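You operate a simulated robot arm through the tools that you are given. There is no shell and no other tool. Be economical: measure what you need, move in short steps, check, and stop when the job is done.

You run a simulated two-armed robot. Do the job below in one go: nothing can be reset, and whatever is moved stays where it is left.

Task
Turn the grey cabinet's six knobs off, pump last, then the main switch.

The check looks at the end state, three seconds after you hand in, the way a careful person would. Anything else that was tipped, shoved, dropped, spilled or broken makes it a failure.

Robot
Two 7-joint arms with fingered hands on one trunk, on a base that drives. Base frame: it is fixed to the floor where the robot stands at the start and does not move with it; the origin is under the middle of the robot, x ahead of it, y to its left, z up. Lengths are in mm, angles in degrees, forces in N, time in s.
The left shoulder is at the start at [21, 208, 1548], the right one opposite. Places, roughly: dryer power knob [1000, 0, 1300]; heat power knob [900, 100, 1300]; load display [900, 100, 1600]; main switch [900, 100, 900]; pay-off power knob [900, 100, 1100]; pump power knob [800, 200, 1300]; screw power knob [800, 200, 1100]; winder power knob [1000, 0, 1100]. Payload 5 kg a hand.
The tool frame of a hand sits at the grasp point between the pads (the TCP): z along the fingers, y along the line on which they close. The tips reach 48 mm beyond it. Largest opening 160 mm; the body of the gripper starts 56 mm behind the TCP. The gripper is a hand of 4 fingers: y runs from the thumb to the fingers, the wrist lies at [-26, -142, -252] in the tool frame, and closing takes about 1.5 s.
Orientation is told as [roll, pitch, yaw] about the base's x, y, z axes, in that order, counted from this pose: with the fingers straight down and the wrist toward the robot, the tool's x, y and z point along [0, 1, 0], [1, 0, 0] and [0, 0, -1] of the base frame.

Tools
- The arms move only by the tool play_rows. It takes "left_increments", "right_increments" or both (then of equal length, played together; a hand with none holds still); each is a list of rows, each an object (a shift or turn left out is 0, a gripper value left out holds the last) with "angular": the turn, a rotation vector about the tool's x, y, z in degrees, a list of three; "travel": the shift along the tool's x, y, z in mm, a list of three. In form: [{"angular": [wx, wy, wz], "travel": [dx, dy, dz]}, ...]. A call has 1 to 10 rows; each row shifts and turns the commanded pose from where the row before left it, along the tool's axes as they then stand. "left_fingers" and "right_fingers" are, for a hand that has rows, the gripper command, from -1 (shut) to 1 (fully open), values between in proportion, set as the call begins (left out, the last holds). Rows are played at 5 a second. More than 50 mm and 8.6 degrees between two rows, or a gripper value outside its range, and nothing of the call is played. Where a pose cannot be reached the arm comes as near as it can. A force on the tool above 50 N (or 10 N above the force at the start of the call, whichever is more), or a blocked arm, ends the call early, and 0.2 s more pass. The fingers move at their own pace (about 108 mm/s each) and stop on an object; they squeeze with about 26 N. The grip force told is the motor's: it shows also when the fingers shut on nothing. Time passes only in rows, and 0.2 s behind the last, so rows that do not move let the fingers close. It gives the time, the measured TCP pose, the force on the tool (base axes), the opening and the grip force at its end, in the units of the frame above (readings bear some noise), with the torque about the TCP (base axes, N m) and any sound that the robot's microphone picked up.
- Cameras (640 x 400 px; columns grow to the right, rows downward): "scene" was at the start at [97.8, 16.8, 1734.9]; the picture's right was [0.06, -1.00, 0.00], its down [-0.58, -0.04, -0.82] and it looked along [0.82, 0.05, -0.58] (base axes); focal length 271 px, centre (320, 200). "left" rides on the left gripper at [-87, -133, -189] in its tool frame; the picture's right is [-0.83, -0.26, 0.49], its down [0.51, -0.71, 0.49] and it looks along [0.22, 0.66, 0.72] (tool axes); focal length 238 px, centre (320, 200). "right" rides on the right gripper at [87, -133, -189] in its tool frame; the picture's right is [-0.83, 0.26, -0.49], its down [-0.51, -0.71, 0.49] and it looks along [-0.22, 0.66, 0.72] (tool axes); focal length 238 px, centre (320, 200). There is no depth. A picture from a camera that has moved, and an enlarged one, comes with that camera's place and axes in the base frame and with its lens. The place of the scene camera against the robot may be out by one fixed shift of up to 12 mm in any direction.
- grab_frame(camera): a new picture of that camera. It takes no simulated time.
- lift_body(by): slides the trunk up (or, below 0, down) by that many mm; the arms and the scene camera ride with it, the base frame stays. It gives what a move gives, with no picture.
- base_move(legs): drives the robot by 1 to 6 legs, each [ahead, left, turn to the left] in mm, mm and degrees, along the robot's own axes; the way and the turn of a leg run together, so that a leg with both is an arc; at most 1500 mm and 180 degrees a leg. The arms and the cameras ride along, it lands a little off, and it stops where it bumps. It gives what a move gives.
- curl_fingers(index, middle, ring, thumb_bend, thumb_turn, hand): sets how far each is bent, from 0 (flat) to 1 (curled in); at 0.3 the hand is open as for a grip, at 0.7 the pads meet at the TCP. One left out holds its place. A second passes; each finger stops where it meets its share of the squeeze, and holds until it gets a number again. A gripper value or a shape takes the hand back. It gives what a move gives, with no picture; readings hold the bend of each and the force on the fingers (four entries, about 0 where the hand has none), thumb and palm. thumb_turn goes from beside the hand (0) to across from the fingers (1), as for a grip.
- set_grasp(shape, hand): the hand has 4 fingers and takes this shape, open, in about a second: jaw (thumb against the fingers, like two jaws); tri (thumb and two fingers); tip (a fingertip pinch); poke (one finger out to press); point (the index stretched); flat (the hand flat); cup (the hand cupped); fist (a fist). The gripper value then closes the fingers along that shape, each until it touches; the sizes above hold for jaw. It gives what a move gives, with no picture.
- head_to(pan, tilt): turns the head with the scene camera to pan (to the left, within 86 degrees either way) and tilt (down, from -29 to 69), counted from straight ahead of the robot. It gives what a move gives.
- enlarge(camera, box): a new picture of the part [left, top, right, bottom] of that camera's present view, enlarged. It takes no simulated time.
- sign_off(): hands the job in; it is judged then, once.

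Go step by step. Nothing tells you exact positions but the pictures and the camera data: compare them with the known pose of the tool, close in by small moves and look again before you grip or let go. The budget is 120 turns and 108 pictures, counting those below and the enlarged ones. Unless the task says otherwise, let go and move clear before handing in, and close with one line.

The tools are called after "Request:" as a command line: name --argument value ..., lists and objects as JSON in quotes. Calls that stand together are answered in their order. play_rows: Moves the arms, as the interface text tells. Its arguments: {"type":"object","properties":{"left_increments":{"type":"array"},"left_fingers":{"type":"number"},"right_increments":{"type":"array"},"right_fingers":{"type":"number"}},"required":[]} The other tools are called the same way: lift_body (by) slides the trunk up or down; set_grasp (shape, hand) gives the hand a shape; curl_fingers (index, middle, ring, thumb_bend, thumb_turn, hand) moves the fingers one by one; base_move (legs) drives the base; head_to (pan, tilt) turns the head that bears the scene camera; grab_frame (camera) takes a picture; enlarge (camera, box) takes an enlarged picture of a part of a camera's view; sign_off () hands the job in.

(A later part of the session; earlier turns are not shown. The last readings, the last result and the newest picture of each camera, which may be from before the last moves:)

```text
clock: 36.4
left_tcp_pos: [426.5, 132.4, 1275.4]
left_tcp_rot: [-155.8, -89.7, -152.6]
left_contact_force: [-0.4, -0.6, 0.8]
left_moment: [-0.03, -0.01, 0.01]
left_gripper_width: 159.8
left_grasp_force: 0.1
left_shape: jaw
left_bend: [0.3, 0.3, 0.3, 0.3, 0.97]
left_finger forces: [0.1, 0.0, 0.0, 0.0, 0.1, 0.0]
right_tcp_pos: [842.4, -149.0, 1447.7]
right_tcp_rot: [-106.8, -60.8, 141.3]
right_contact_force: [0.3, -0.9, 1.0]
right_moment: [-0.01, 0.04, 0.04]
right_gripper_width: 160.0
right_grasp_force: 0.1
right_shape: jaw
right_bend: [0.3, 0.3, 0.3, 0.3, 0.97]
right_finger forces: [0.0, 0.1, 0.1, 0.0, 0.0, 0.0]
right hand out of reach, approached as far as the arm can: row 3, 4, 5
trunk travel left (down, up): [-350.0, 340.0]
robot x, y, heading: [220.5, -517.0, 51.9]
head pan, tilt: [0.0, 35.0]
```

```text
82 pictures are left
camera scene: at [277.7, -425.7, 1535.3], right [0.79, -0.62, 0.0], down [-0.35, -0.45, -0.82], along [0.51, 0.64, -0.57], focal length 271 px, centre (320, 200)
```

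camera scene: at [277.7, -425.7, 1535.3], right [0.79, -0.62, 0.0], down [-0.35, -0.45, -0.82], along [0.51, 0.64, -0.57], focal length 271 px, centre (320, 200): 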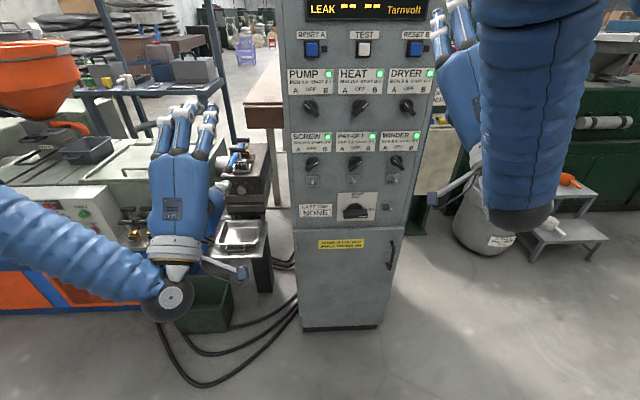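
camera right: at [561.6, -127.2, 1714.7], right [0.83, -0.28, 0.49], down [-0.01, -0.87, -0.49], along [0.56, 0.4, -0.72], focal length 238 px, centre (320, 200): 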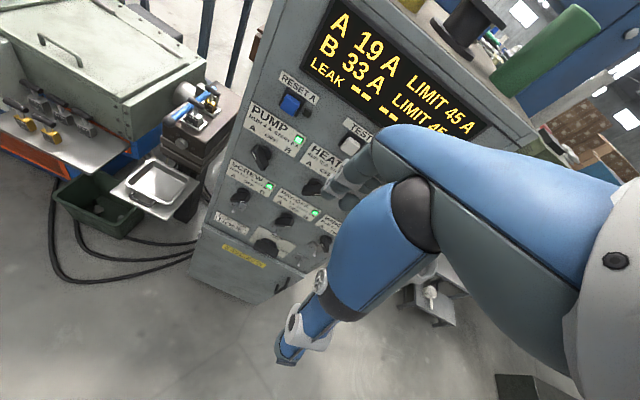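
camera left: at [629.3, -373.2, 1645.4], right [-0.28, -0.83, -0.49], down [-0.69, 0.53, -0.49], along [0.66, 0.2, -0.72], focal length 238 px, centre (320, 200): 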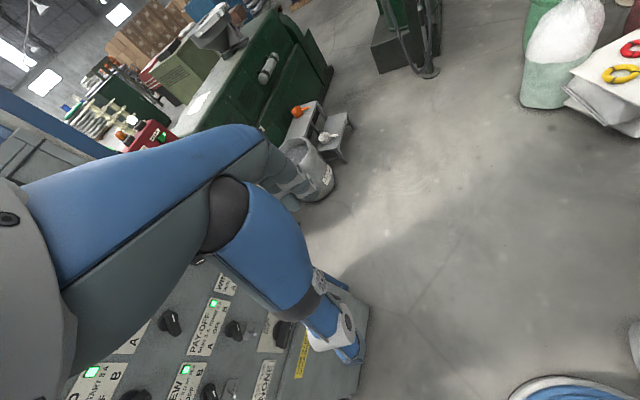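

Blocked again by the same stack behind-right, so I won't push there further. Lateral position is now fine (centre column ~119 mm right). I creep ahead 30 and square up.

Request:
base_move --legs '[[30, 15, 0], [0, 0, 2]]'

Request:
head_to --pan -86 --tilt 30

Request:
grab_frame --camera "scene"

Request:
head_to --pan -5 --tilt 25

Request:
grab_frame --camera "scene"

```text
clock: 37.6
left_tcp_pos: [412.5, 171.0, 1276.0]
left_tcp_rot: [-165.0, -89.7, -141.7]
left_contact_force: [0.4, -1.1, 0.9]
left_moment: [-0.04, 0.03, 0.06]
left_gripper_width: 160.4
left_grasp_force: 0.1
left_shape: jaw
left_bend: [0.3, 0.3, 0.3, 0.3, 0.97]
left_finger forces: [0.1, 0.0, 0.1, 0.0, 0.0, 0.0]
right_tcp_pos: [836.1, -96.0, 1447.3]
right_tcp_rot: [-106.9, -60.7, 143.2]
right_contact_force: [0.0, -1.3, 0.4]
right_moment: [-0.08, 0.04, 0.1]
right_gripper_width: 160.0
right_grasp_force: 0.1
right_shape: jaw
right_bend: [0.3, 0.3, 0.3, 0.3, 0.97]
right_finger forces: [0.1, 0.0, 0.0, 0.0, 0.1, 0.0]
trunk travel left (down, up): [-350.0, 340.0]
robot x, y, heading: [225.7, -482.0, 53.6]
head pan, tilt: [0.0, 35.0]
```

```text
clock: 39.2
left_tcp_pos: [412.9, 173.4, 1274.4]
left_tcp_rot: [-149.4, -89.9, -157.3]
left_contact_force: [0.2, 0.6, -0.8]
left_moment: [0.01, 0.0, 0.0]
left_gripper_width: 160.1
left_grasp_force: 0.0
left_shape: jaw
left_bend: [0.3, 0.3, 0.3, 0.3, 0.97]
left_finger forces: [0.0, 0.0, 0.1, 0.0, 0.0, 0.0]
right_tcp_pos: [837.8, -94.4, 1447.1]
right_tcp_rot: [-106.7, -60.8, 143.0]
right_contact_force: [0.5, 0.4, 0.4]
right_moment: [-0.03, 0.03, 0.03]
right_gripper_width: 160.0
right_grasp_force: 0.0
right_shape: jaw
right_bend: [0.3, 0.3, 0.3, 0.3, 0.97]
right_finger forces: [0.0, 0.0, 0.0, 0.0, 0.1, 0.0]
trunk travel left (down, up): [-350.0, 340.0]
robot x, y, heading: [219.6, -481.2, 53.7]
head pan, tilt: [-85.9, 30.0]
```

```text
81 pictures are left
camera scene: at [307.8, -509.1, 1543.0], right [-0.53, -0.85, 0.0], down [-0.42, 0.27, -0.87], along [0.73, -0.46, -0.5], focal length 271 px, centre (320, 200)
```

scene: 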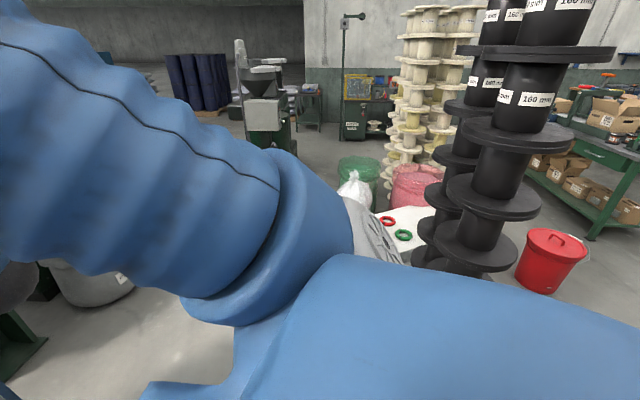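

```text
clock: 40.8
left_tcp_pos: [412.8, 172.5, 1275.1]
left_tcp_rot: [-150.7, -89.8, -155.9]
left_contact_force: [-0.3, 0.8, -0.5]
left_moment: [-0.07, -0.01, -0.02]
left_gripper_width: 160.4
left_grasp_force: 0.1
left_shape: jaw
left_bend: [0.3, 0.3, 0.3, 0.3, 0.97]
left_finger forces: [0.0, 0.0, 0.0, 0.0, 0.1, 0.0]
right_tcp_pos: [837.7, -93.9, 1447.3]
right_tcp_rot: [-106.7, -60.7, 143.1]
right_contact_force: [0.0, -0.2, 0.0]
right_moment: [0.02, 0.0, -0.02]
right_gripper_width: 159.7
right_grasp_force: 0.0
right_shape: jaw
right_bend: [0.3, 0.3, 0.3, 0.3, 0.97]
right_finger forces: [0.1, 0.0, 0.0, 0.0, 0.0, 0.0]
trunk travel left (down, up): [-350.0, 340.0]
robot x, y, heading: [221.7, -477.7, 53.7]
head pan, tilt: [-5.0, 25.0]
```

```text
80 pictures are left
camera scene: at [291.9, -391.9, 1550.9], right [0.75, -0.66, 0.0], down [-0.28, -0.32, -0.91], along [0.6, 0.68, -0.42], focal length 271 px, centre (320, 200)
```

scene: 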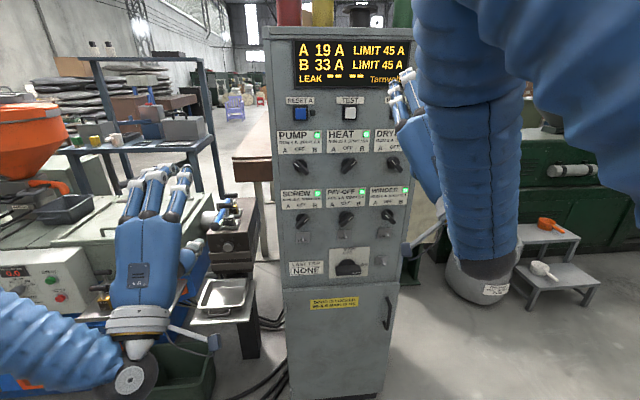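

The reel stacks stand straight. I lower the trunk 150 so the right hand can reach the top row, and square the right hand at the B-grip roll.

Request:
lift_body --by -150

Request:
play_rows --right_increments '[{"angular": [-0.9, 5.7, -5.2]}, {"angular": [-0.9, 5.7, -5.2]}, {"angular": [-0.9, 5.7, -5.2]}, {"travel": [0, 0, 30]}, {"travel": [0, 0, 30]}, {}]'

Request:
grab_frame --camera "scene"

Request:
grab_frame --camera "right"

```text
clock: 42.5
left_tcp_pos: [413.3, 172.5, 1125.3]
left_tcp_rot: [-153.0, -89.7, -153.6]
left_contact_force: [0.0, -0.6, -0.1]
left_moment: [-0.01, 0.01, 0.01]
left_gripper_width: 159.9
left_grasp_force: 0.0
left_shape: jaw
left_bend: [0.3, 0.3, 0.3, 0.3, 0.97]
left_finger forces: [0.1, 0.0, 0.0, 0.0, 0.0, 0.0]
right_tcp_pos: [838.4, -95.3, 1297.6]
right_tcp_rot: [-106.8, -60.8, 143.2]
right_contact_force: [-0.1, -0.9, -0.6]
right_moment: [0.0, 0.03, 0.0]
right_gripper_width: 160.0
right_grasp_force: 0.1
right_shape: jaw
right_bend: [0.3, 0.3, 0.3, 0.3, 0.97]
right_finger forces: [0.0, 0.0, 0.0, 0.1, 0.0, 0.0]
trunk travel left (down, up): [-200.0, 490.0]
robot x, y, heading: [225.2, -480.7, 54.0]
head pan, tilt: [-5.0, 25.0]
```

```text
clock: 43.9
left_tcp_pos: [413.0, 171.6, 1124.6]
left_tcp_rot: [-152.4, -89.7, -154.1]
left_contact_force: [0.4, 0.4, 0.2]
left_moment: [-0.01, 0.02, 0.01]
left_gripper_width: 159.8
left_grasp_force: 0.0
left_shape: jaw
left_bend: [0.3, 0.3, 0.3, 0.3, 0.97]
left_finger forces: [0.0, 0.0, 0.1, 0.0, 0.0, 0.0]
right_tcp_pos: [878.9, -52.9, 1303.8]
right_tcp_rot: [-107.4, -60.8, 142.9]
right_contact_force: [-1.4, 0.7, 0.7]
right_moment: [-0.02, 0.02, 0.04]
right_gripper_width: 160.0
right_grasp_force: 0.0
right_shape: jaw
right_bend: [0.3, 0.3, 0.3, 0.3, 0.97]
right_finger forces: [0.0, 0.0, 0.1, 0.0, 0.0, 0.0]
right hand out of reach, approached as far as the arm can: row 1, 2, 3, 5
trunk travel left (down, up): [-200.0, 490.0]
robot x, y, heading: [228.8, -479.3, 53.7]
head pan, tilt: [-5.0, 25.0]
```

```text
79 pictures are left
camera scene: at [291.7, -392.2, 1400.9], right [0.75, -0.66, 0.0], down [-0.28, -0.32, -0.91], along [0.6, 0.68, -0.42], focal length 271 px, centre (320, 200)
```

scene: 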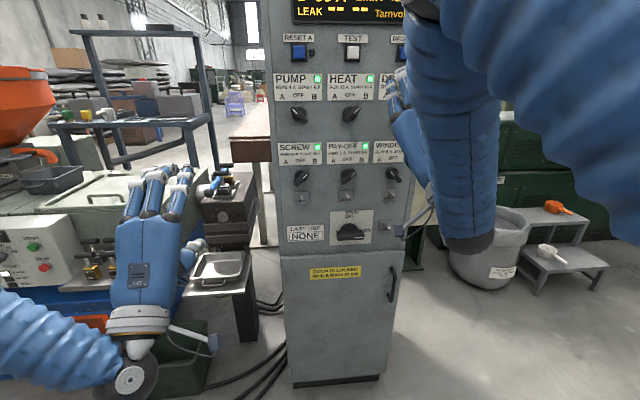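

```text
78 pictures are left
camera right: at [739.6, -143.1, 1118.0], right [-0.08, -0.84, 0.54], down [0.91, -0.29, -0.31], along [0.42, 0.47, 0.78], focal length 238 px, centre (320, 200)
```

right: 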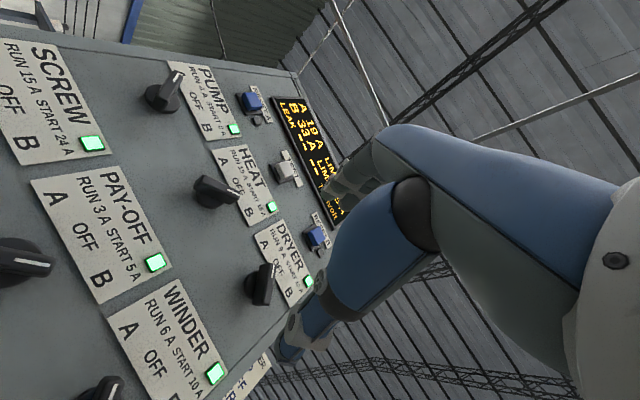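

The right arm is in a poor elbow-up posture. I return it to tool-down, pull it close, and redo the turn the way that worked for the left arm.

Request:
play_rows --right_increments '[{"angular": [0, 0, 8]}, {"angular": [0, 0, 8]}, {"angular": [0, 0, 8]}, {"angular": [0, 0, 6]}, {"angular": [8, 0, 0]}, {"angular": [8, 0, 0]}, {"angular": [8, 0, 0]}, {"angular": [8, 0, 0]}, {"angular": [8, 0, 0]}, {"angular": [8, 0, 0]}]'

Request:
play_rows --right_increments '[{"angular": [8, 0, 0]}, {"angular": [8, 0, 0]}, {"angular": [8, 0, 0]}, {"angular": [8, 0, 0]}, {}]'

```text
clock: 46.1
left_tcp_pos: [412.4, 171.4, 1124.2]
left_tcp_rot: [-155.1, -89.7, -151.5]
left_contact_force: [0.1, 0.3, -0.5]
left_moment: [0.02, 0.0, -0.01]
left_gripper_width: 160.1
left_grasp_force: 0.0
left_shape: jaw
left_bend: [0.3, 0.3, 0.3, 0.3, 0.97]
left_finger forces: [0.0, 0.1, 0.0, 0.0, 0.1, 0.1]
right_tcp_pos: [884.2, -40.9, 1317.2]
right_tcp_rot: [2.8, -49.9, 36.4]
right_contact_force: [0.1, -0.2, 0.2]
right_moment: [0.05, -0.05, 0.03]
right_gripper_width: 159.8
right_grasp_force: 0.1
right_shape: jaw
right_bend: [0.3, 0.3, 0.3, 0.3, 0.97]
right_finger forces: [0.0, 0.0, 0.1, 0.0, 0.1, 0.0]
right hand out of reach, approached as far as the arm can: row 3, 4
trunk travel left (down, up): [-200.0, 490.0]
robot x, y, heading: [226.2, -481.1, 53.6]
head pan, tilt: [-5.0, 25.0]
```

```text
clock: 47.3
left_tcp_pos: [412.5, 172.2, 1124.6]
left_tcp_rot: [-151.1, -89.6, -155.6]
left_contact_force: [-0.8, -0.2, 0.7]
left_moment: [-0.04, -0.03, 0.0]
left_gripper_width: 160.2
left_grasp_force: 0.2
left_shape: jaw
left_bend: [0.3, 0.3, 0.3, 0.3, 0.97]
left_finger forces: [0.0, 0.0, 0.0, 0.1, 0.1, 0.0]
right_tcp_pos: [884.7, -39.1, 1318.8]
right_tcp_rot: [1.9, -18.2, 38.1]
right_contact_force: [-0.5, 0.6, -0.2]
right_moment: [-0.01, -0.05, 0.0]
right_gripper_width: 160.1
right_grasp_force: 0.1
right_shape: jaw
right_bend: [0.3, 0.3, 0.3, 0.3, 0.97]
right_finger forces: [0.1, 0.0, 0.0, 0.1, 0.0, 0.0]
trunk travel left (down, up): [-200.0, 490.0]
robot x, y, heading: [220.7, -483.1, 53.7]
head pan, tilt: [-5.0, 25.0]
```

Request:
play_rows --right_increments '[{"angular": [8.5, 0, 0]}, {"angular": [8.5, 0, 0]}, {"travel": [-5, -36, 30]}, {"travel": [-5, -36, 30]}, {"travel": [-5, -36, 30]}, {"travel": [-5, -36, 30]}, {"travel": [-5, -36, 30]}, {"travel": [-5, -36, 30]}, {"travel": [-5, -36, 30]}, {"angular": [0, 0, -8]}]'

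Request:
play_rows --right_increments '[{"angular": [-8.5, 0, 0]}, {"angular": [-8.5, 0, 0]}, {"angular": [-8.5, 0, 0]}, {"angular": [-8.5, 0, 0]}, {"angular": [-8.5, 0, 0]}, {"angular": [-8.5, 0, 0]}, {"angular": [-8.5, 0, 0]}, {"angular": [-8.5, 0, 0]}, {"angular": [-8.5, 0, 0]}, {"angular": [-8.5, 0, 0]}]'

Request:
grab_frame --camera "scene"

```text
clock: 49.5
left_tcp_pos: [414.6, 170.6, 1124.6]
left_tcp_rot: [-169.4, -89.8, -137.3]
left_contact_force: [0.5, -0.4, 0.4]
left_moment: [-0.01, 0.0, 0.13]
left_gripper_width: 159.9
left_grasp_force: 0.1
left_shape: jaw
left_bend: [0.3, 0.3, 0.3, 0.3, 0.97]
left_finger forces: [0.0, 0.0, 0.0, 0.0, 0.1, 0.1]
right_tcp_pos: [711.9, -219.4, 1100.5]
right_tcp_rot: [1.8, -1.3, 46.6]
right_contact_force: [1.2, -1.1, -0.9]
right_moment: [0.04, 0.1, 0.06]
right_gripper_width: 159.9
right_grasp_force: 0.1
right_shape: jaw
right_bend: [0.3, 0.3, 0.3, 0.3, 0.97]
right_finger forces: [0.0, 0.1, 0.1, 0.0, 0.0, 0.0]
trunk travel left (down, up): [-200.0, 490.0]
robot x, y, heading: [226.1, -479.0, 53.9]
head pan, tilt: [-5.0, 25.0]
```

```text
clock: 51.7
left_tcp_pos: [411.4, 174.2, 1123.4]
left_tcp_rot: [-139.1, -89.7, -167.6]
left_contact_force: [0.4, 0.0, -0.2]
left_moment: [0.03, -0.06, -0.02]
left_gripper_width: 160.0
left_grasp_force: 0.0
left_shape: jaw
left_bend: [0.3, 0.3, 0.3, 0.3, 0.97]
left_finger forces: [0.1, 0.0, 0.0, 0.1, 0.0, 0.0]
right_tcp_pos: [801.9, -21.0, 1207.5]
right_tcp_rot: [13.7, -84.9, 32.7]
right_contact_force: [0.2, 0.3, 0.1]
right_moment: [0.05, -0.06, -0.02]
right_gripper_width: 159.8
right_grasp_force: 0.0
right_shape: jaw
right_bend: [0.3, 0.3, 0.3, 0.3, 0.97]
right_finger forces: [0.0, 0.0, 0.1, 0.0, 0.0, 0.0]
right hand out of reach, approached as far as the arm can: row 1, 2, 3, 4, 5, 6, 9, 10
trunk travel left (down, up): [-200.0, 490.0]
robot x, y, heading: [224.8, -479.2, 53.8]
head pan, tilt: [-5.0, 25.0]
```

```text
77 pictures are left
camera scene: at [292.0, -390.6, 1400.8], right [0.75, -0.66, 0.0], down [-0.28, -0.32, -0.91], along [0.6, 0.68, -0.42], focal length 271 px, centre (320, 200)
```

scene: 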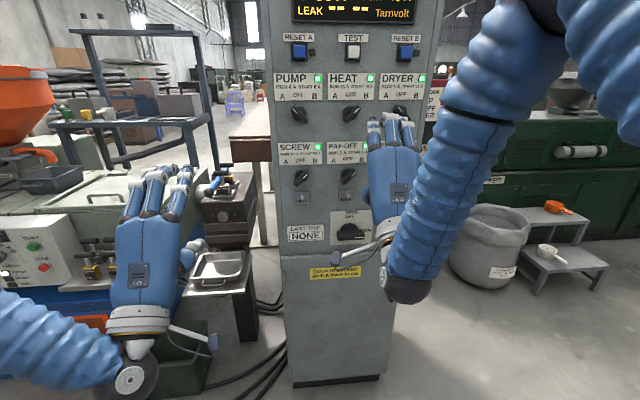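

Better: the right hand points forward with the forearm more outward. I test rolling it toward the B grip here.

Request:
play_rows --right_increments '[{"angular": [-4, 0, -8]}, {"angular": [0, 4, -8]}, {"angular": [0, 4, -8]}, {"angular": [0, 0, -8]}, {"angular": [0, 0, -8]}, {"angular": [0, 0, -5]}]'

Request:
grab_frame --camera "scene"

```text
refused: row 1 steps farther than a row can; nothing moved
```

```text
76 pictures are left
camera scene: at [292.0, -390.6, 1400.8], right [0.75, -0.66, 0.0], down [-0.28, -0.32, -0.91], along [0.6, 0.68, -0.42], focal length 271 px, centre (320, 200)
```

scene: 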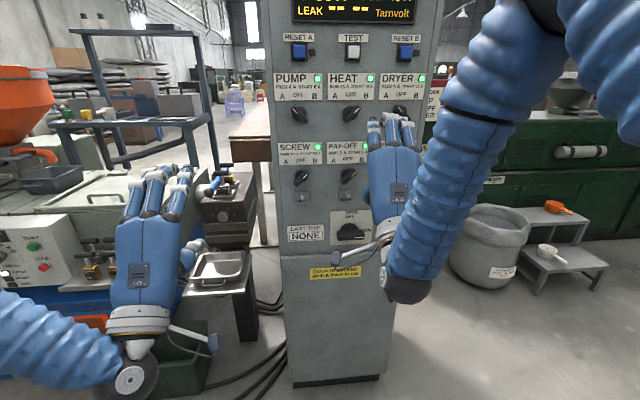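

Request:
play_rows --right_increments '[{"angular": [-2, 0, -8]}, {"angular": [0, 2.5, -8]}, {"angular": [0, 2.5, -8]}, {"angular": [0, 0, -8]}, {"angular": [0, 0, -8]}, {"angular": [0, 0, -5]}]'

Request:
grab_frame --camera "scene"

```text
clock: 53.1
left_tcp_pos: [413.6, 171.8, 1125.0]
left_tcp_rot: [-151.0, -89.8, -155.7]
left_contact_force: [-0.8, 0.6, 0.4]
left_moment: [0.02, 0.0, 0.02]
left_gripper_width: 159.8
left_grasp_force: 0.0
left_shape: jaw
left_bend: [0.3, 0.3, 0.3, 0.3, 0.97]
left_finger forces: [0.0, 0.2, 0.1, 0.0, 0.0, 0.0]
right_tcp_pos: [724.2, 3.2, 1192.7]
right_tcp_rot: [-87.1, -54.0, 128.3]
right_contact_force: [0.5, -0.8, -0.2]
right_moment: [0.02, 0.02, 0.02]
right_gripper_width: 159.8
right_grasp_force: 0.1
right_shape: jaw
right_bend: [0.3, 0.3, 0.3, 0.3, 0.98]
right_finger forces: [0.0, 0.0, 0.1, 0.1, 0.0, 0.0]
right hand out of reach, approached as far as the arm can: row 1, 2, 3, 4, 5, 6
trunk travel left (down, up): [-200.0, 490.0]
robot x, y, heading: [225.9, -476.9, 53.9]
head pan, tilt: [-5.0, 25.0]
```

```text
75 pictures are left
camera scene: at [292.2, -391.8, 1400.9], right [0.75, -0.66, 0.0], down [-0.28, -0.32, -0.91], along [0.6, 0.68, -0.42], focal length 271 px, centre (320, 200)
```

scene: 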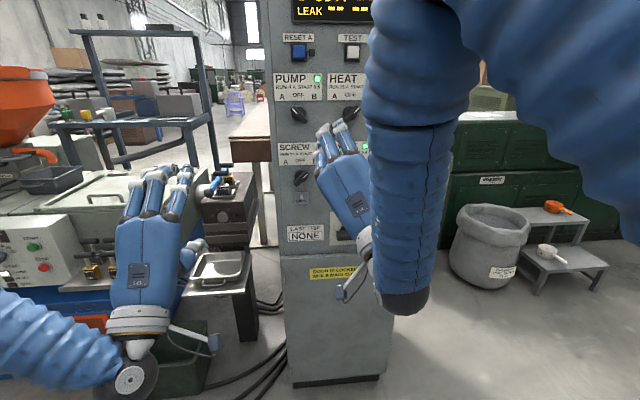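

The palm-down hand naturally rolls the other way (right hand: fingers to the right). I test a positive roll.

Request:
play_rows --right_increments '[{"angular": [0, 0, 8.5]}, {"angular": [0, 0, 8.5]}, {"angular": [0, -2, 8]}, {"angular": [0, -2, 8]}, {"angular": [0, -2, 8]}, {"angular": [0, 0, 8.5]}, {"angular": [0, 0, 8.5]}, {"angular": [0, 0, 8.5]}, {"angular": [0, 0, 8.5]}, {"angular": [0, 0, 8.5]}]'

Request:
play_rows --right_increments '[{"angular": [0, 0, 8.5]}, {"angular": [0, 0, 8.5]}, {"angular": [0, 0, 8.5]}, {"angular": [0, 0, 8.5]}, {"angular": [0, 0, 8.5]}]'

Request:
grab_frame --camera "scene"

```text
clock: 55.3
left_tcp_pos: [413.5, 172.5, 1124.8]
left_tcp_rot: [-145.1, -89.8, -161.6]
left_contact_force: [0.5, 1.0, -0.2]
left_moment: [0.02, -0.02, 0.02]
left_gripper_width: 159.9
left_grasp_force: 0.1
left_shape: jaw
left_bend: [0.3, 0.3, 0.3, 0.3, 0.97]
left_finger forces: [0.0, 0.1, 0.0, 0.0, 0.1, 0.0]
right_tcp_pos: [774.2, 146.7, 1296.3]
right_tcp_rot: [88.4, -42.4, -54.1]
right_contact_force: [1.1, 0.5, -0.7]
right_moment: [0.03, -0.02, 0.02]
right_gripper_width: 160.1
right_grasp_force: 0.0
right_shape: jaw
right_bend: [0.3, 0.3, 0.3, 0.3, 0.97]
right_finger forces: [0.0, 0.1, 0.0, 0.0, 0.1, 0.1]
right hand out of reach, approached as far as the arm can: row 4, 5, 6, 7, 8, 9, 10
trunk travel left (down, up): [-200.0, 490.0]
robot x, y, heading: [221.6, -480.8, 53.7]
head pan, tilt: [-5.0, 25.0]
```

```text
clock: 55.8
left_tcp_pos: [410.2, 167.6, 1125.7]
left_tcp_rot: [-170.4, -89.7, -136.3]
left_contact_force: [-0.2, 0.4, 0.1]
left_moment: [-0.01, 0.02, 0.01]
left_gripper_width: 159.9
left_grasp_force: 0.2
left_shape: jaw
left_bend: [0.3, 0.3, 0.3, 0.3, 0.97]
left_finger forces: [0.0, 0.1, 0.0, 0.0, 0.1, 0.0]
right_tcp_pos: [773.0, 158.4, 1310.2]
right_tcp_rot: [89.1, -34.0, -54.6]
right_contact_force: [-20.5, -36.7, 3.0]
right_moment: [-2.41, 1.58, 2.51]
right_gripper_width: 158.7
right_grasp_force: 0.0
right_shape: jaw
right_bend: [0.3, 0.3, 0.3, 0.28, 1.0]
right_finger forces: [0.0, 0.0, 0.1, 0.1, 42.7, 0.1]
right hand out of reach, approached as far as the arm can: row 1, 2
trunk travel left (down, up): [-200.0, 490.0]
robot x, y, heading: [228.2, -482.2, 54.0]
head pan, tilt: [-5.0, 25.0]
stopped in row 2 (right hand): the force on the tool passed its limit at 57 N (the readings are from after the stop); the commanded pose is now the measured one
```

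```text
74 pictures are left
camera scene: at [288.6, -397.1, 1401.3], right [0.75, -0.66, 0.0], down [-0.28, -0.32, -0.91], along [0.6, 0.68, -0.42], focal length 271 px, centre (320, 200)
```

scene: 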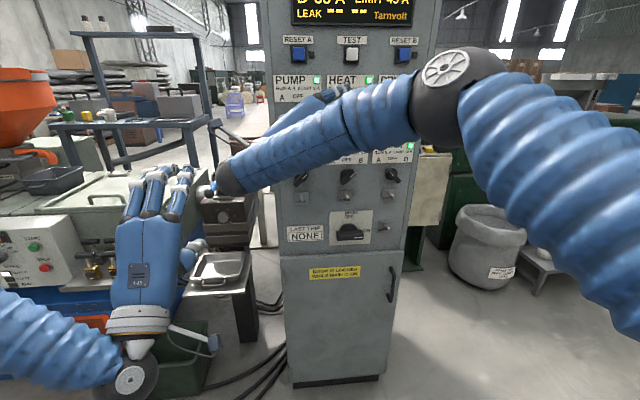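

The thumb touched the panel near the pump knob as the hand crept forward. I back straight off and check.

Request:
play_rows --right_increments '[{"travel": [0, 0, -30]}, {"travel": [0, 0, -30]}, {"travel": [0, 0, -30]}]'

Request:
grab_frame --camera "scene"

```text
clock: 56.6
left_tcp_pos: [412.1, 171.6, 1123.7]
left_tcp_rot: [-147.7, -89.6, -159.0]
left_contact_force: [-0.4, 1.4, 0.3]
left_moment: [0.03, -0.02, -0.06]
left_gripper_width: 159.7
left_grasp_force: 0.1
left_shape: jaw
left_bend: [0.3, 0.3, 0.3, 0.3, 0.97]
left_finger forces: [0.0, 0.0, 0.0, 0.0, 0.0, 0.1]
right_tcp_pos: [720.2, 169.8, 1338.3]
right_tcp_rot: [88.7, -34.2, -54.4]
right_contact_force: [-0.9, -0.7, -0.3]
right_moment: [0.0, 0.02, -0.02]
right_gripper_width: 160.1
right_grasp_force: 0.0
right_shape: jaw
right_bend: [0.3, 0.3, 0.3, 0.3, 0.97]
right_finger forces: [0.0, 0.0, 0.0, 0.1, 0.1, 0.0]
right hand out of reach, approached as far as the arm can: row 1, 2, 3
trunk travel left (down, up): [-200.0, 490.0]
robot x, y, heading: [225.5, -480.0, 53.8]
head pan, tilt: [-5.0, 25.0]
```

```text
73 pictures are left
camera scene: at [290.7, -391.9, 1401.0], right [0.75, -0.66, 0.0], down [-0.28, -0.32, -0.91], along [0.6, 0.68, -0.42], focal length 271 px, centre (320, 200)
```

scene: 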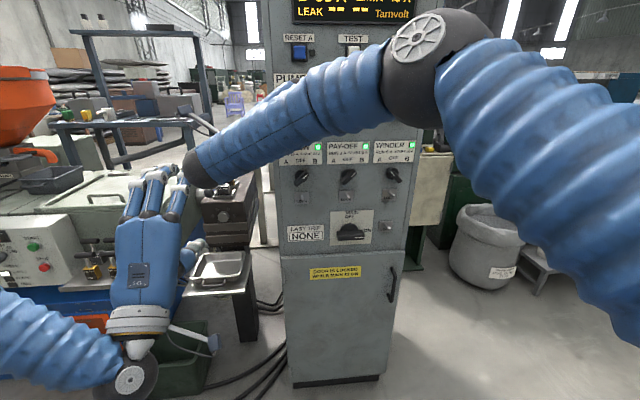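

I test the left arm's roll ability where it has free space.

Request:
play_rows --left_increments '[{"angular": [0, 0, 8.5]}, {"angular": [0, 0, 8.5]}, {"angular": [0, 0, 8.5]}, {"angular": [0, 0, 8.5]}, {"angular": [0, 0, 8.5]}, {}]'

Request:
play_rows --left_increments '[{"angular": [0, 0, 8.5]}, {"angular": [0, 0, 8.5]}, {"angular": [0, 0, 8.5]}, {"angular": [0, 0, 8.5]}, {"angular": [0, 0, 8.5]}, {}]'

Request:
grab_frame --camera "scene"

```text
clock: 57.6
left_tcp_pos: [406.3, 177.3, 1123.5]
left_tcp_rot: [90.5, -55.2, -36.0]
left_contact_force: [-20.0, 7.4, -2.9]
left_moment: [-0.62, -1.89, -0.87]
left_gripper_width: 159.7
left_grasp_force: 0.0
left_shape: jaw
left_bend: [0.3, 0.32, 0.3, 0.3, 0.98]
left_finger forces: [0.0, 0.0, 0.1, 0.0, 0.1, 0.0]
right_tcp_pos: [731.7, 166.4, 1338.5]
right_tcp_rot: [88.8, -34.1, -55.1]
right_contact_force: [0.7, 1.4, -0.4]
right_moment: [0.03, 0.01, 0.03]
right_gripper_width: 160.1
right_grasp_force: 0.0
right_shape: jaw
right_bend: [0.3, 0.3, 0.3, 0.3, 0.97]
right_finger forces: [0.0, 0.0, 0.0, 0.1, 0.1, 0.0]
trunk travel left (down, up): [-200.0, 490.0]
robot x, y, heading: [228.0, -479.4, 53.7]
head pan, tilt: [-5.0, 25.0]
stopped in row 5 (left hand): the force on the tool passed its limit at 59 N (the readings are from after the stop); the commanded pose is now the measured one
```

```text
clock: 58.6
left_tcp_pos: [404.9, 179.8, 1123.0]
left_tcp_rot: [90.0, -26.9, -35.2]
left_contact_force: [-13.2, 12.2, -9.2]
left_moment: [-0.63, -0.92, -0.24]
left_gripper_width: 159.7
left_grasp_force: 0.0
left_shape: jaw
left_bend: [0.3, 0.3, 0.36, 0.3, 0.98]
left_finger forces: [0.0, 0.0, 0.1, 0.0, 0.1, 0.0]
right_tcp_pos: [732.7, 165.4, 1339.8]
right_tcp_rot: [88.9, -34.1, -55.3]
right_contact_force: [0.8, 0.0, -0.5]
right_moment: [-0.03, -0.01, -0.02]
right_gripper_width: 159.7
right_grasp_force: 0.1
right_shape: jaw
right_bend: [0.3, 0.3, 0.3, 0.3, 0.97]
right_finger forces: [0.0, 0.0, 0.0, 0.0, 0.0, 0.0]
trunk travel left (down, up): [-200.0, 490.0]
robot x, y, heading: [225.7, -481.1, 54.1]
head pan, tilt: [-5.0, 25.0]
stopped in row 4 (left hand): the force on the tool passed its limit at 53 N (the readings are from after the stop); the commanded pose is now the measured one
```

```text
72 pictures are left
camera scene: at [291.8, -392.6, 1400.9], right [0.75, -0.66, 0.0], down [-0.28, -0.32, -0.91], along [0.6, 0.68, -0.42], focal length 271 px, centre (320, 200)
```

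scene: 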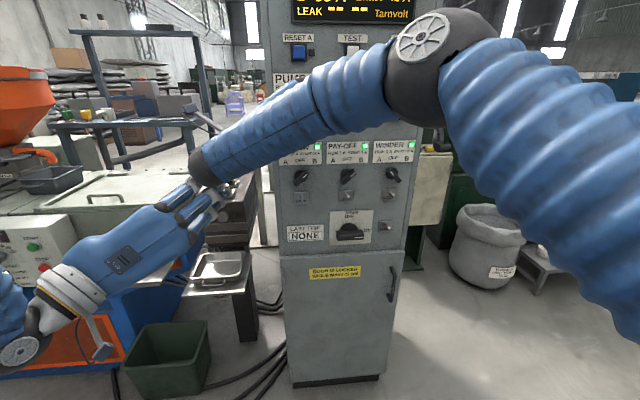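

The left arm rolls freely in the direction I need (its fingers only brushed my right forearm). I separate the arms: left moves away left, then the right rolls back and parks to the right.

Request:
play_rows --left_increments '[{"travel": [0, -45, -15]}, {"travel": [0, -45, -15]}, {"travel": [0, 0, -30]}]'

Request:
play_rows --right_increments '[{"angular": [0, 0, -8.5]}, {"angular": [0, 0, -8.5]}, {"angular": [0, 0, -8.5]}, {"angular": [0, 0, -8.5]}, {"angular": [0, 0, -8.5]}, {"angular": [0, 0, -8.5]}, {"travel": [-45, 0, 0]}, {"travel": [-45, 0, 0]}, {"travel": [-45, 0, 0]}, {"travel": [-45, 0, 0]}]'

Request:
grab_frame --camera "scene"

```text
clock: 59.4
left_tcp_pos: [305.6, 176.4, 1083.5]
left_tcp_rot: [90.4, -27.1, -35.8]
left_contact_force: [0.0, -1.1, -0.2]
left_moment: [-0.02, 0.02, 0.06]
left_gripper_width: 159.6
left_grasp_force: 0.0
left_shape: jaw
left_bend: [0.3, 0.3, 0.3, 0.3, 0.98]
left_finger forces: [0.0, 0.0, 0.0, 0.0, 0.1, 0.0]
right_tcp_pos: [729.2, 165.7, 1339.7]
right_tcp_rot: [88.9, -34.0, -55.1]
right_contact_force: [0.0, -0.9, 0.5]
right_moment: [-0.04, 0.06, 0.1]
right_gripper_width: 160.4
right_grasp_force: 0.0
right_shape: jaw
right_bend: [0.3, 0.3, 0.3, 0.3, 0.97]
right_finger forces: [0.0, 0.1, 0.0, 0.1, 0.0, 0.0]
trunk travel left (down, up): [-200.0, 490.0]
robot x, y, heading: [226.4, -482.8, 53.8]
head pan, tilt: [-5.0, 25.0]
```

```text
clock: 61.6
left_tcp_pos: [308.0, 175.4, 1085.7]
left_tcp_rot: [90.4, -27.0, -35.9]
left_contact_force: [1.4, -0.8, 0.4]
left_moment: [-0.06, 0.07, 0.17]
left_gripper_width: 159.9
left_grasp_force: 0.1
left_shape: jaw
left_bend: [0.3, 0.3, 0.3, 0.3, 0.98]
left_finger forces: [0.0, 0.0, 0.0, 0.1, 0.0, 0.0]
right_tcp_pos: [831.8, 14.9, 1324.4]
right_tcp_rot: [77.9, -84.9, -43.7]
right_contact_force: [0.3, -1.3, -0.4]
right_moment: [0.03, -0.06, 0.18]
right_gripper_width: 160.2
right_grasp_force: 0.2
right_shape: jaw
right_bend: [0.3, 0.3, 0.3, 0.3, 0.98]
right_finger forces: [0.0, 0.1, 0.1, 0.1, 0.0, 0.0]
trunk travel left (down, up): [-200.0, 490.0]
robot x, y, heading: [224.8, -478.1, 53.7]
head pan, tilt: [-5.0, 25.0]
```

```text
71 pictures are left
camera scene: at [293.7, -394.0, 1400.9], right [0.75, -0.66, 0.0], down [-0.28, -0.32, -0.91], along [0.6, 0.68, -0.42], focal length 271 px, centre (320, 200)
```

scene: 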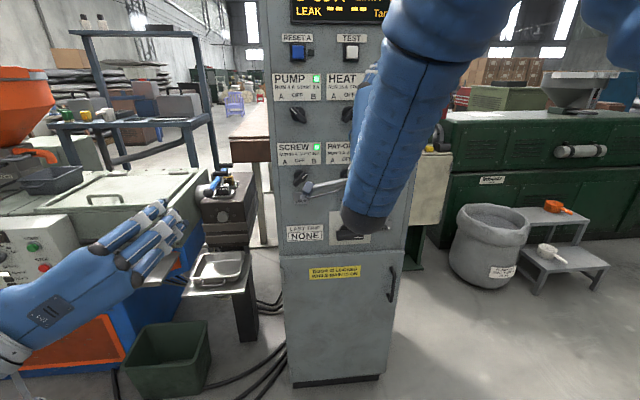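

I reset the right arm again: tool-down, then low and close beside the body so the elbow drops, before pointing forward.

Request:
play_rows --right_increments '[{"angular": [8.5, 0, 0]}, {"angular": [8.5, 0, 0]}, {"angular": [8.5, 0, 0]}, {"angular": [8.5, 0, 0]}, {"angular": [8.5, 0, 0]}, {"angular": [8.5, 0, 0]}, {"angular": [8.5, 0, 0]}, {"angular": [8.5, 0, 0]}, {"angular": [8.5, 0, 0]}, {"angular": [8.5, 0, 0]}]'

Request:
play_rows --right_increments '[{"travel": [-5, -35, 30]}, {"travel": [-5, -35, 30]}, {"travel": [-5, -35, 30]}, {"travel": [-5, -35, 30]}, {"travel": [-5, -35, 30]}, {"travel": [-5, -35, 30]}, {"travel": [-5, -35, 30]}, {"travel": [-5, -35, 30]}, {"travel": [-5, -35, 30]}, {"travel": [-5, -35, 30]}]'

Request:
grab_frame --camera "scene"

```text
clock: 63.8
left_tcp_pos: [307.0, 178.6, 1083.9]
left_tcp_rot: [90.3, -27.2, -35.8]
left_contact_force: [0.5, 0.6, 0.2]
left_moment: [0.05, -0.03, 0.01]
left_gripper_width: 159.6
left_grasp_force: 0.1
left_shape: jaw
left_bend: [0.3, 0.3, 0.3, 0.3, 0.98]
left_finger forces: [0.0, 0.1, 0.0, 0.0, 0.0, 0.0]
right_tcp_pos: [830.8, 18.2, 1322.2]
right_tcp_rot: [4.9, -3.8, 33.7]
right_contact_force: [-0.2, 0.6, -0.3]
right_moment: [-0.05, 0.08, 0.03]
right_gripper_width: 160.2
right_grasp_force: 0.0
right_shape: jaw
right_bend: [0.3, 0.3, 0.3, 0.3, 0.98]
right_finger forces: [0.0, 0.1, 0.0, 0.1, 0.1, 0.0]
trunk travel left (down, up): [-200.0, 490.0]
robot x, y, heading: [227.6, -482.2, 53.7]
head pan, tilt: [-5.0, 25.0]
```

```text
clock: 66.0
left_tcp_pos: [307.4, 178.0, 1082.1]
left_tcp_rot: [90.2, -27.1, -35.6]
left_contact_force: [0.1, 0.8, -0.7]
left_moment: [0.03, 0.0, 0.0]
left_gripper_width: 159.8
left_grasp_force: 0.1
left_shape: jaw
left_bend: [0.3, 0.3, 0.3, 0.3, 0.98]
left_finger forces: [0.1, 0.1, 0.1, 0.1, 0.0, 0.0]
right_tcp_pos: [570.4, -175.4, 996.7]
right_tcp_rot: [4.7, -4.0, 33.8]
right_contact_force: [0.8, 0.3, -0.3]
right_moment: [-0.07, 0.01, 0.01]
right_gripper_width: 159.9
right_grasp_force: 0.0
right_shape: jaw
right_bend: [0.3, 0.3, 0.3, 0.3, 0.98]
right_finger forces: [0.0, 0.0, 0.1, 0.0, 0.0, 0.0]
right hand out of reach, approached as far as the arm can: row 10
trunk travel left (down, up): [-200.0, 490.0]
robot x, y, heading: [228.3, -480.8, 53.7]
head pan, tilt: [-5.0, 25.0]
```

```text
70 pictures are left
camera scene: at [292.7, -391.2, 1400.7], right [0.75, -0.66, 0.0], down [-0.28, -0.32, -0.91], along [0.6, 0.68, -0.42], focal length 271 px, centre (320, 200)
```

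scene: 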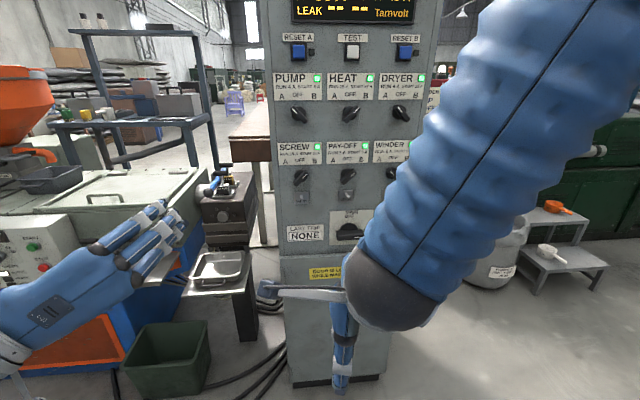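

Request:
play_rows --right_increments '[{"travel": [-40, 0, 0]}, {"travel": [-40, 0, 0]}, {"travel": [-40, 0, 0]}, {"travel": [-30, 20, 0]}, {"angular": [0, 0, -8]}, {"angular": [0, 0, -8]}, {"angular": [0, 0, -4]}]'

Request:
play_rows --right_increments '[{"angular": [-8.5, 0, 0]}, {"angular": [-8.5, 0, 0]}, {"angular": [-8.5, 0, 0]}, {"angular": [-8.5, 0, 0]}, {"angular": [-8.5, 0, 0]}, {"angular": [-8.5, 0, 0]}, {"angular": [-8.5, 0, 0]}, {"angular": [-8.5, 0, 0]}, {"angular": [-8.5, 0, 0]}, {"angular": [-8.5, 0, 0]}]'

Request:
grab_frame --camera "scene"

```text
clock: 67.6
left_tcp_pos: [304.5, 178.5, 1082.7]
left_tcp_rot: [90.3, -27.1, -35.7]
left_contact_force: [-0.6, 0.2, -0.1]
left_moment: [0.02, -0.04, -0.09]
left_gripper_width: 159.7
left_grasp_force: 0.0
left_shape: jaw
left_bend: [0.3, 0.3, 0.3, 0.3, 0.98]
left_finger forces: [0.0, 0.0, 0.0, 0.1, 0.0, 0.0]
right_tcp_pos: [686.2, -182.1, 1000.4]
right_tcp_rot: [3.1, -5.3, 53.9]
right_contact_force: [-1.0, 1.0, 0.8]
right_moment: [-0.04, -0.08, -0.03]
right_gripper_width: 160.1
right_grasp_force: 0.1
right_shape: jaw
right_bend: [0.3, 0.3, 0.3, 0.3, 0.97]
right_finger forces: [0.0, 0.0, 0.0, 0.0, 0.1, 0.0]
right hand out of reach, approached as far as the arm can: row 1, 2, 3, 4, 5, 7
trunk travel left (down, up): [-200.0, 490.0]
robot x, y, heading: [224.5, -479.6, 54.1]
head pan, tilt: [-5.0, 25.0]
```

```text
clock: 69.8
left_tcp_pos: [305.8, 178.8, 1082.3]
left_tcp_rot: [90.2, -27.2, -35.6]
left_contact_force: [-0.7, 0.7, 0.2]
left_moment: [-0.01, -0.02, -0.03]
left_gripper_width: 160.0
left_grasp_force: 0.1
left_shape: jaw
left_bend: [0.3, 0.3, 0.3, 0.3, 0.98]
left_finger forces: [0.0, 0.1, 0.0, 0.1, 0.0, 0.1]
right_tcp_pos: [737.5, 113.8, 1117.9]
right_tcp_rot: [81.0, -87.1, -27.4]
right_contact_force: [0.4, 0.2, -0.2]
right_moment: [0.0, -0.01, 0.01]
right_gripper_width: 159.8
right_grasp_force: 0.0
right_shape: jaw
right_bend: [0.3, 0.3, 0.3, 0.3, 0.97]
right_finger forces: [0.0, 0.0, 0.0, 0.0, 0.0, 0.0]
right hand out of reach, approached as far as the arm can: row 1, 2, 3, 4, 5, 6, 7, 8, 9, 10
trunk travel left (down, up): [-200.0, 490.0]
robot x, y, heading: [224.4, -484.3, 53.7]
head pan, tilt: [-5.0, 25.0]
```

```text
69 pictures are left
camera scene: at [291.8, -391.0, 1400.7], right [0.75, -0.66, 0.0], down [-0.28, -0.32, -0.91], along [0.6, 0.68, -0.42], focal length 271 px, centre (320, 200)
```

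scene: 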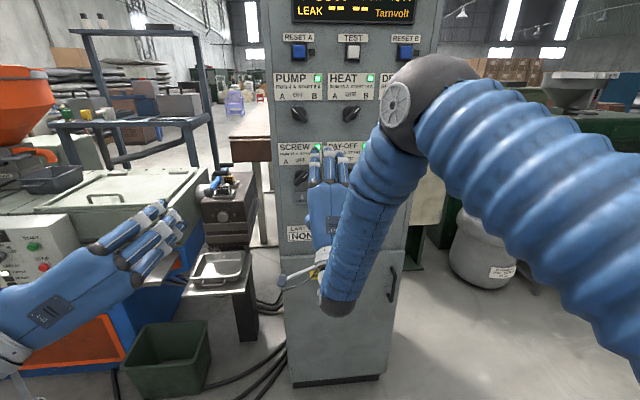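

Still elbow-up. I try swivelling the elbow out by taking the hand up and to the right, then back down.

Request:
play_rows --right_increments '[{"travel": [-30, 20, -30]}, {"travel": [-30, 30, -20]}, {"travel": [-35, 30, -10]}, {"travel": [-35, 30, 0]}, {"travel": [-35, 30, 0]}, {"travel": [-35, 30, 0]}, {"travel": [-35, 30, 0]}, {"travel": [-35, 30, 0]}, {"travel": [-35, 30, 0]}, {"travel": [-35, 30, 0]}]'

Request:
grab_frame --camera "scene"

```text
clock: 72.0
left_tcp_pos: [305.9, 175.1, 1083.7]
left_tcp_rot: [90.4, -27.1, -35.7]
left_contact_force: [0.3, -1.0, -0.2]
left_moment: [-0.01, 0.07, 0.08]
left_gripper_width: 159.6
left_grasp_force: 0.1
left_shape: jaw
left_bend: [0.3, 0.3, 0.3, 0.3, 0.98]
left_finger forces: [0.0, 0.0, 0.0, 0.0, 0.1, 0.0]
right_tcp_pos: [764.2, -14.7, 1449.4]
right_tcp_rot: [90.2, -86.1, -38.1]
right_contact_force: [-0.6, -1.2, 0.5]
right_moment: [-0.08, 0.02, 0.02]
right_gripper_width: 159.9
right_grasp_force: 0.0
right_shape: jaw
right_bend: [0.3, 0.3, 0.3, 0.3, 0.97]
right_finger forces: [0.1, 0.1, 0.1, 0.0, 0.0, 0.0]
right hand out of reach, approached as far as the arm can: row 1, 2, 3, 4, 5, 6, 7, 8, 9, 10
trunk travel left (down, up): [-200.0, 490.0]
robot x, y, heading: [223.3, -481.2, 53.9]
head pan, tilt: [-5.0, 25.0]
```

```text
68 pictures are left
camera scene: at [290.6, -394.2, 1401.1], right [0.75, -0.66, 0.0], down [-0.28, -0.32, -0.91], along [0.6, 0.68, -0.42], focal length 271 px, centre (320, 200)
```

scene: 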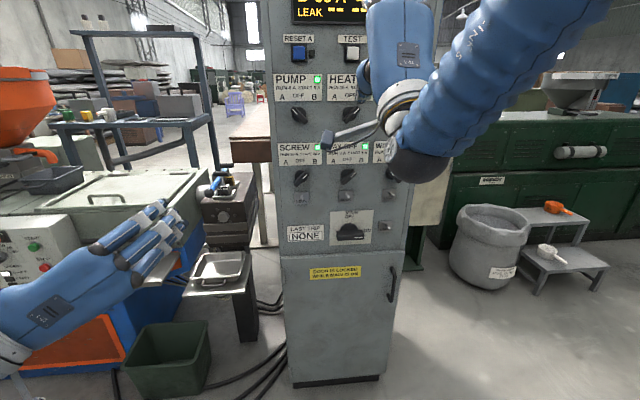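

Now the forearm lies flatter. Test the roll toward fingers-left here.

Request:
play_rows --right_increments '[{"angular": [0, 0, -8.5]}, {"angular": [0, 0, -8.5]}, {"angular": [0, 0, -8.5]}, {"angular": [0, 0, -8.5]}, {"angular": [0, 0, -8.5]}, {"angular": [0, 0, -8.5]}, {"angular": [0, 0, -8.5]}]'

Request:
play_rows --right_increments '[{"travel": [-20, -40, 0]}, {"travel": [-20, -40, 0]}, {"travel": [-20, -40, 0]}]'

Request:
grab_frame --camera "scene"

```text
clock: 73.6
left_tcp_pos: [306.6, 178.0, 1083.5]
left_tcp_rot: [90.3, -27.1, -35.7]
left_contact_force: [0.1, -0.3, 0.5]
left_moment: [0.02, -0.02, 0.04]
left_gripper_width: 160.1
left_grasp_force: 0.0
left_shape: jaw
left_bend: [0.3, 0.3, 0.3, 0.3, 0.98]
left_finger forces: [0.0, 0.0, 0.0, 0.0, 0.0, 0.1]
right_tcp_pos: [706.9, 15.6, 1445.6]
right_tcp_rot: [-92.5, -73.4, 142.6]
right_contact_force: [0.2, 0.1, 0.6]
right_moment: [0.03, 0.01, 0.02]
right_gripper_width: 159.9
right_grasp_force: 0.0
right_shape: jaw
right_bend: [0.3, 0.3, 0.3, 0.3, 0.98]
right_finger forces: [0.1, 0.0, 0.0, 0.0, 0.1, 0.0]
right hand out of reach, approached as far as the arm can: row 1, 2, 3, 4, 5, 6, 7
trunk travel left (down, up): [-200.0, 490.0]
robot x, y, heading: [222.9, -479.2, 53.9]
head pan, tilt: [-5.0, 25.0]
```

```text
clock: 74.4
left_tcp_pos: [307.4, 178.8, 1083.0]
left_tcp_rot: [90.2, -27.0, -35.7]
left_contact_force: [1.3, 0.3, -0.3]
left_moment: [0.0, -0.01, 0.03]
left_gripper_width: 159.8
left_grasp_force: 0.1
left_shape: jaw
left_bend: [0.3, 0.3, 0.3, 0.3, 0.98]
left_finger forces: [0.1, 0.0, 0.0, 0.1, 0.1, 0.0]
right_tcp_pos: [735.6, -19.1, 1338.5]
right_tcp_rot: [-93.1, -73.7, 141.8]
right_contact_force: [0.3, 0.5, -0.9]
right_moment: [0.0, 0.01, 0.07]
right_gripper_width: 159.8
right_grasp_force: 0.1
right_shape: jaw
right_bend: [0.3, 0.3, 0.3, 0.3, 0.97]
right_finger forces: [0.1, 0.1, 0.0, 0.1, 0.0, 0.0]
right hand out of reach, approached as far as the arm can: row 1, 2, 3
trunk travel left (down, up): [-200.0, 490.0]
robot x, y, heading: [224.4, -479.4, 53.7]
head pan, tilt: [-5.0, 25.0]
```

```text
67 pictures are left
camera scene: at [293.0, -391.6, 1400.7], right [0.75, -0.66, 0.0], down [-0.28, -0.32, -0.91], along [0.6, 0.68, -0.42], focal length 271 px, centre (320, 200)
```

scene: 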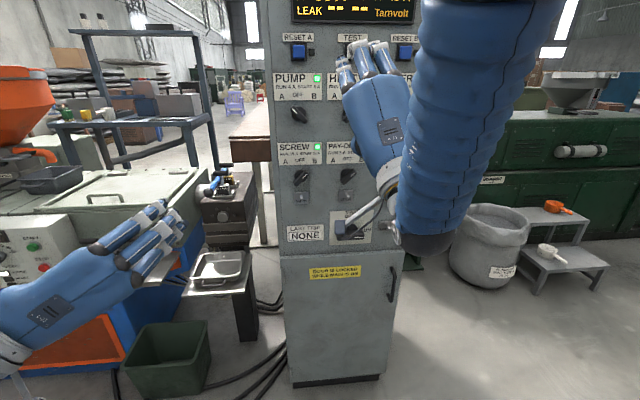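

The right arm keeps its elbow-up posture; I'll use the left arm for turning and keep the right for simple pressing. Parking the right tool-down at the side, then shifting the base left.

Request:
play_rows --right_increments '[{"angular": [0, 0, 8]}, {"angular": [0, 0, 8]}, {"angular": [0, 0, 2]}, {"angular": [8.5, 0, 0]}, {"angular": [8.5, 0, 0]}, {"angular": [8.5, 0, 0]}, {"angular": [8.5, 0, 0]}, {"angular": [8.5, 0, 0]}, {"angular": [8.5, 0, 0]}, {"angular": [8.5, 0, 0]}]'

Request:
play_rows --right_increments '[{"angular": [8.5, 0, 0]}, {"angular": [8.5, 0, 0]}, {"travel": [-40, -20, 0]}, {"travel": [-40, -20, 0]}, {"travel": [-40, -20, 0]}, {"travel": [-40, -20, 0]}, {"travel": [-40, -20, 0]}]'

Request:
base_move --legs '[[0, 160, 0]]'

Request:
grab_frame --camera "scene"

```text
clock: 76.6
left_tcp_pos: [305.9, 177.2, 1083.2]
left_tcp_rot: [90.4, -27.1, -35.8]
left_contact_force: [0.1, -0.1, -1.0]
left_moment: [0.01, -0.01, -0.02]
left_gripper_width: 159.8
left_grasp_force: 0.1
left_shape: jaw
left_bend: [0.3, 0.3, 0.3, 0.3, 0.98]
left_finger forces: [0.1, 0.0, 0.0, 0.0, 0.0, 0.0]
right_tcp_pos: [732.4, -19.2, 1338.8]
right_tcp_rot: [1.7, -31.2, 49.4]
right_contact_force: [0.0, 0.7, -0.6]
right_moment: [0.04, -0.01, -0.01]
right_gripper_width: 160.3
right_grasp_force: 0.1
right_shape: jaw
right_bend: [0.3, 0.3, 0.3, 0.3, 0.97]
right_finger forces: [0.1, 0.1, 0.0, 0.0, 0.0, 0.1]
trunk travel left (down, up): [-200.0, 490.0]
robot x, y, heading: [226.3, -479.2, 53.7]
head pan, tilt: [-5.0, 25.0]
```

```text
clock: 78.2
left_tcp_pos: [308.6, 175.8, 1084.5]
left_tcp_rot: [90.2, -27.0, -35.6]
left_contact_force: [0.7, -0.7, 1.2]
left_moment: [-0.07, 0.06, 0.16]
left_gripper_width: 160.0
left_grasp_force: 0.0
left_shape: jaw
left_bend: [0.3, 0.3, 0.3, 0.3, 0.98]
left_finger forces: [0.0, 0.0, 0.0, 0.1, 0.0, 0.1]
right_tcp_pos: [826.3, -226.9, 1307.0]
right_tcp_rot: [1.5, -14.3, 49.8]
right_contact_force: [1.0, -1.8, 0.0]
right_moment: [0.14, 0.09, 0.07]
right_gripper_width: 160.0
right_grasp_force: 0.0
right_shape: jaw
right_bend: [0.3, 0.3, 0.3, 0.3, 0.97]
right_finger forces: [0.0, 0.0, 0.0, 0.0, 0.0, 0.1]
trunk travel left (down, up): [-200.0, 490.0]
robot x, y, heading: [226.3, -484.5, 53.9]
head pan, tilt: [-5.0, 25.0]
```

```text
clock: 79.6
left_tcp_pos: [178.4, 272.6, 1083.9]
left_tcp_rot: [90.3, -27.1, -35.7]
left_contact_force: [-0.3, 1.8, -0.8]
left_moment: [0.05, -0.02, -0.12]
left_gripper_width: 160.0
left_grasp_force: 0.0
left_shape: jaw
left_bend: [0.3, 0.3, 0.3, 0.3, 0.98]
left_finger forces: [0.0, 0.0, 0.0, 0.0, 0.0, 0.1]
right_tcp_pos: [695.5, -130.4, 1308.6]
right_tcp_rot: [1.3, -14.3, 49.7]
right_contact_force: [-2.1, 0.7, 0.2]
right_moment: [-0.12, -0.16, -0.09]
right_gripper_width: 160.2
right_grasp_force: 0.0
right_shape: jaw
right_bend: [0.3, 0.3, 0.3, 0.3, 0.97]
right_finger forces: [0.0, 0.0, 0.0, 0.1, 0.0, 0.0]
trunk travel left (down, up): [-200.0, 490.0]
robot x, y, heading: [96.1, -388.1, 53.6]
head pan, tilt: [-5.0, 25.0]
```

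```text
66 pictures are left
camera scene: at [162.4, -297.9, 1400.9], right [0.75, -0.66, 0.0], down [-0.28, -0.32, -0.91], along [0.6, 0.68, -0.42], focal length 271 px, centre (320, 200)
```

scene: 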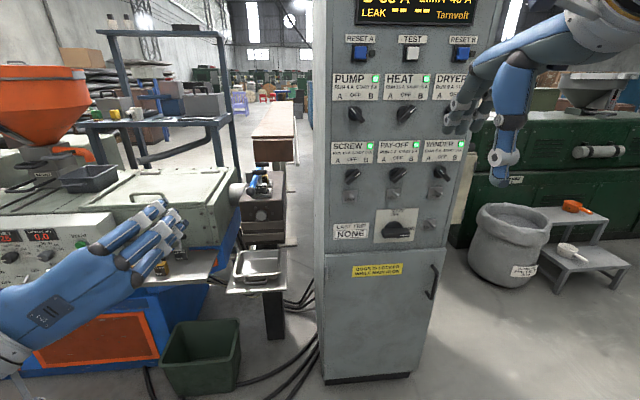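

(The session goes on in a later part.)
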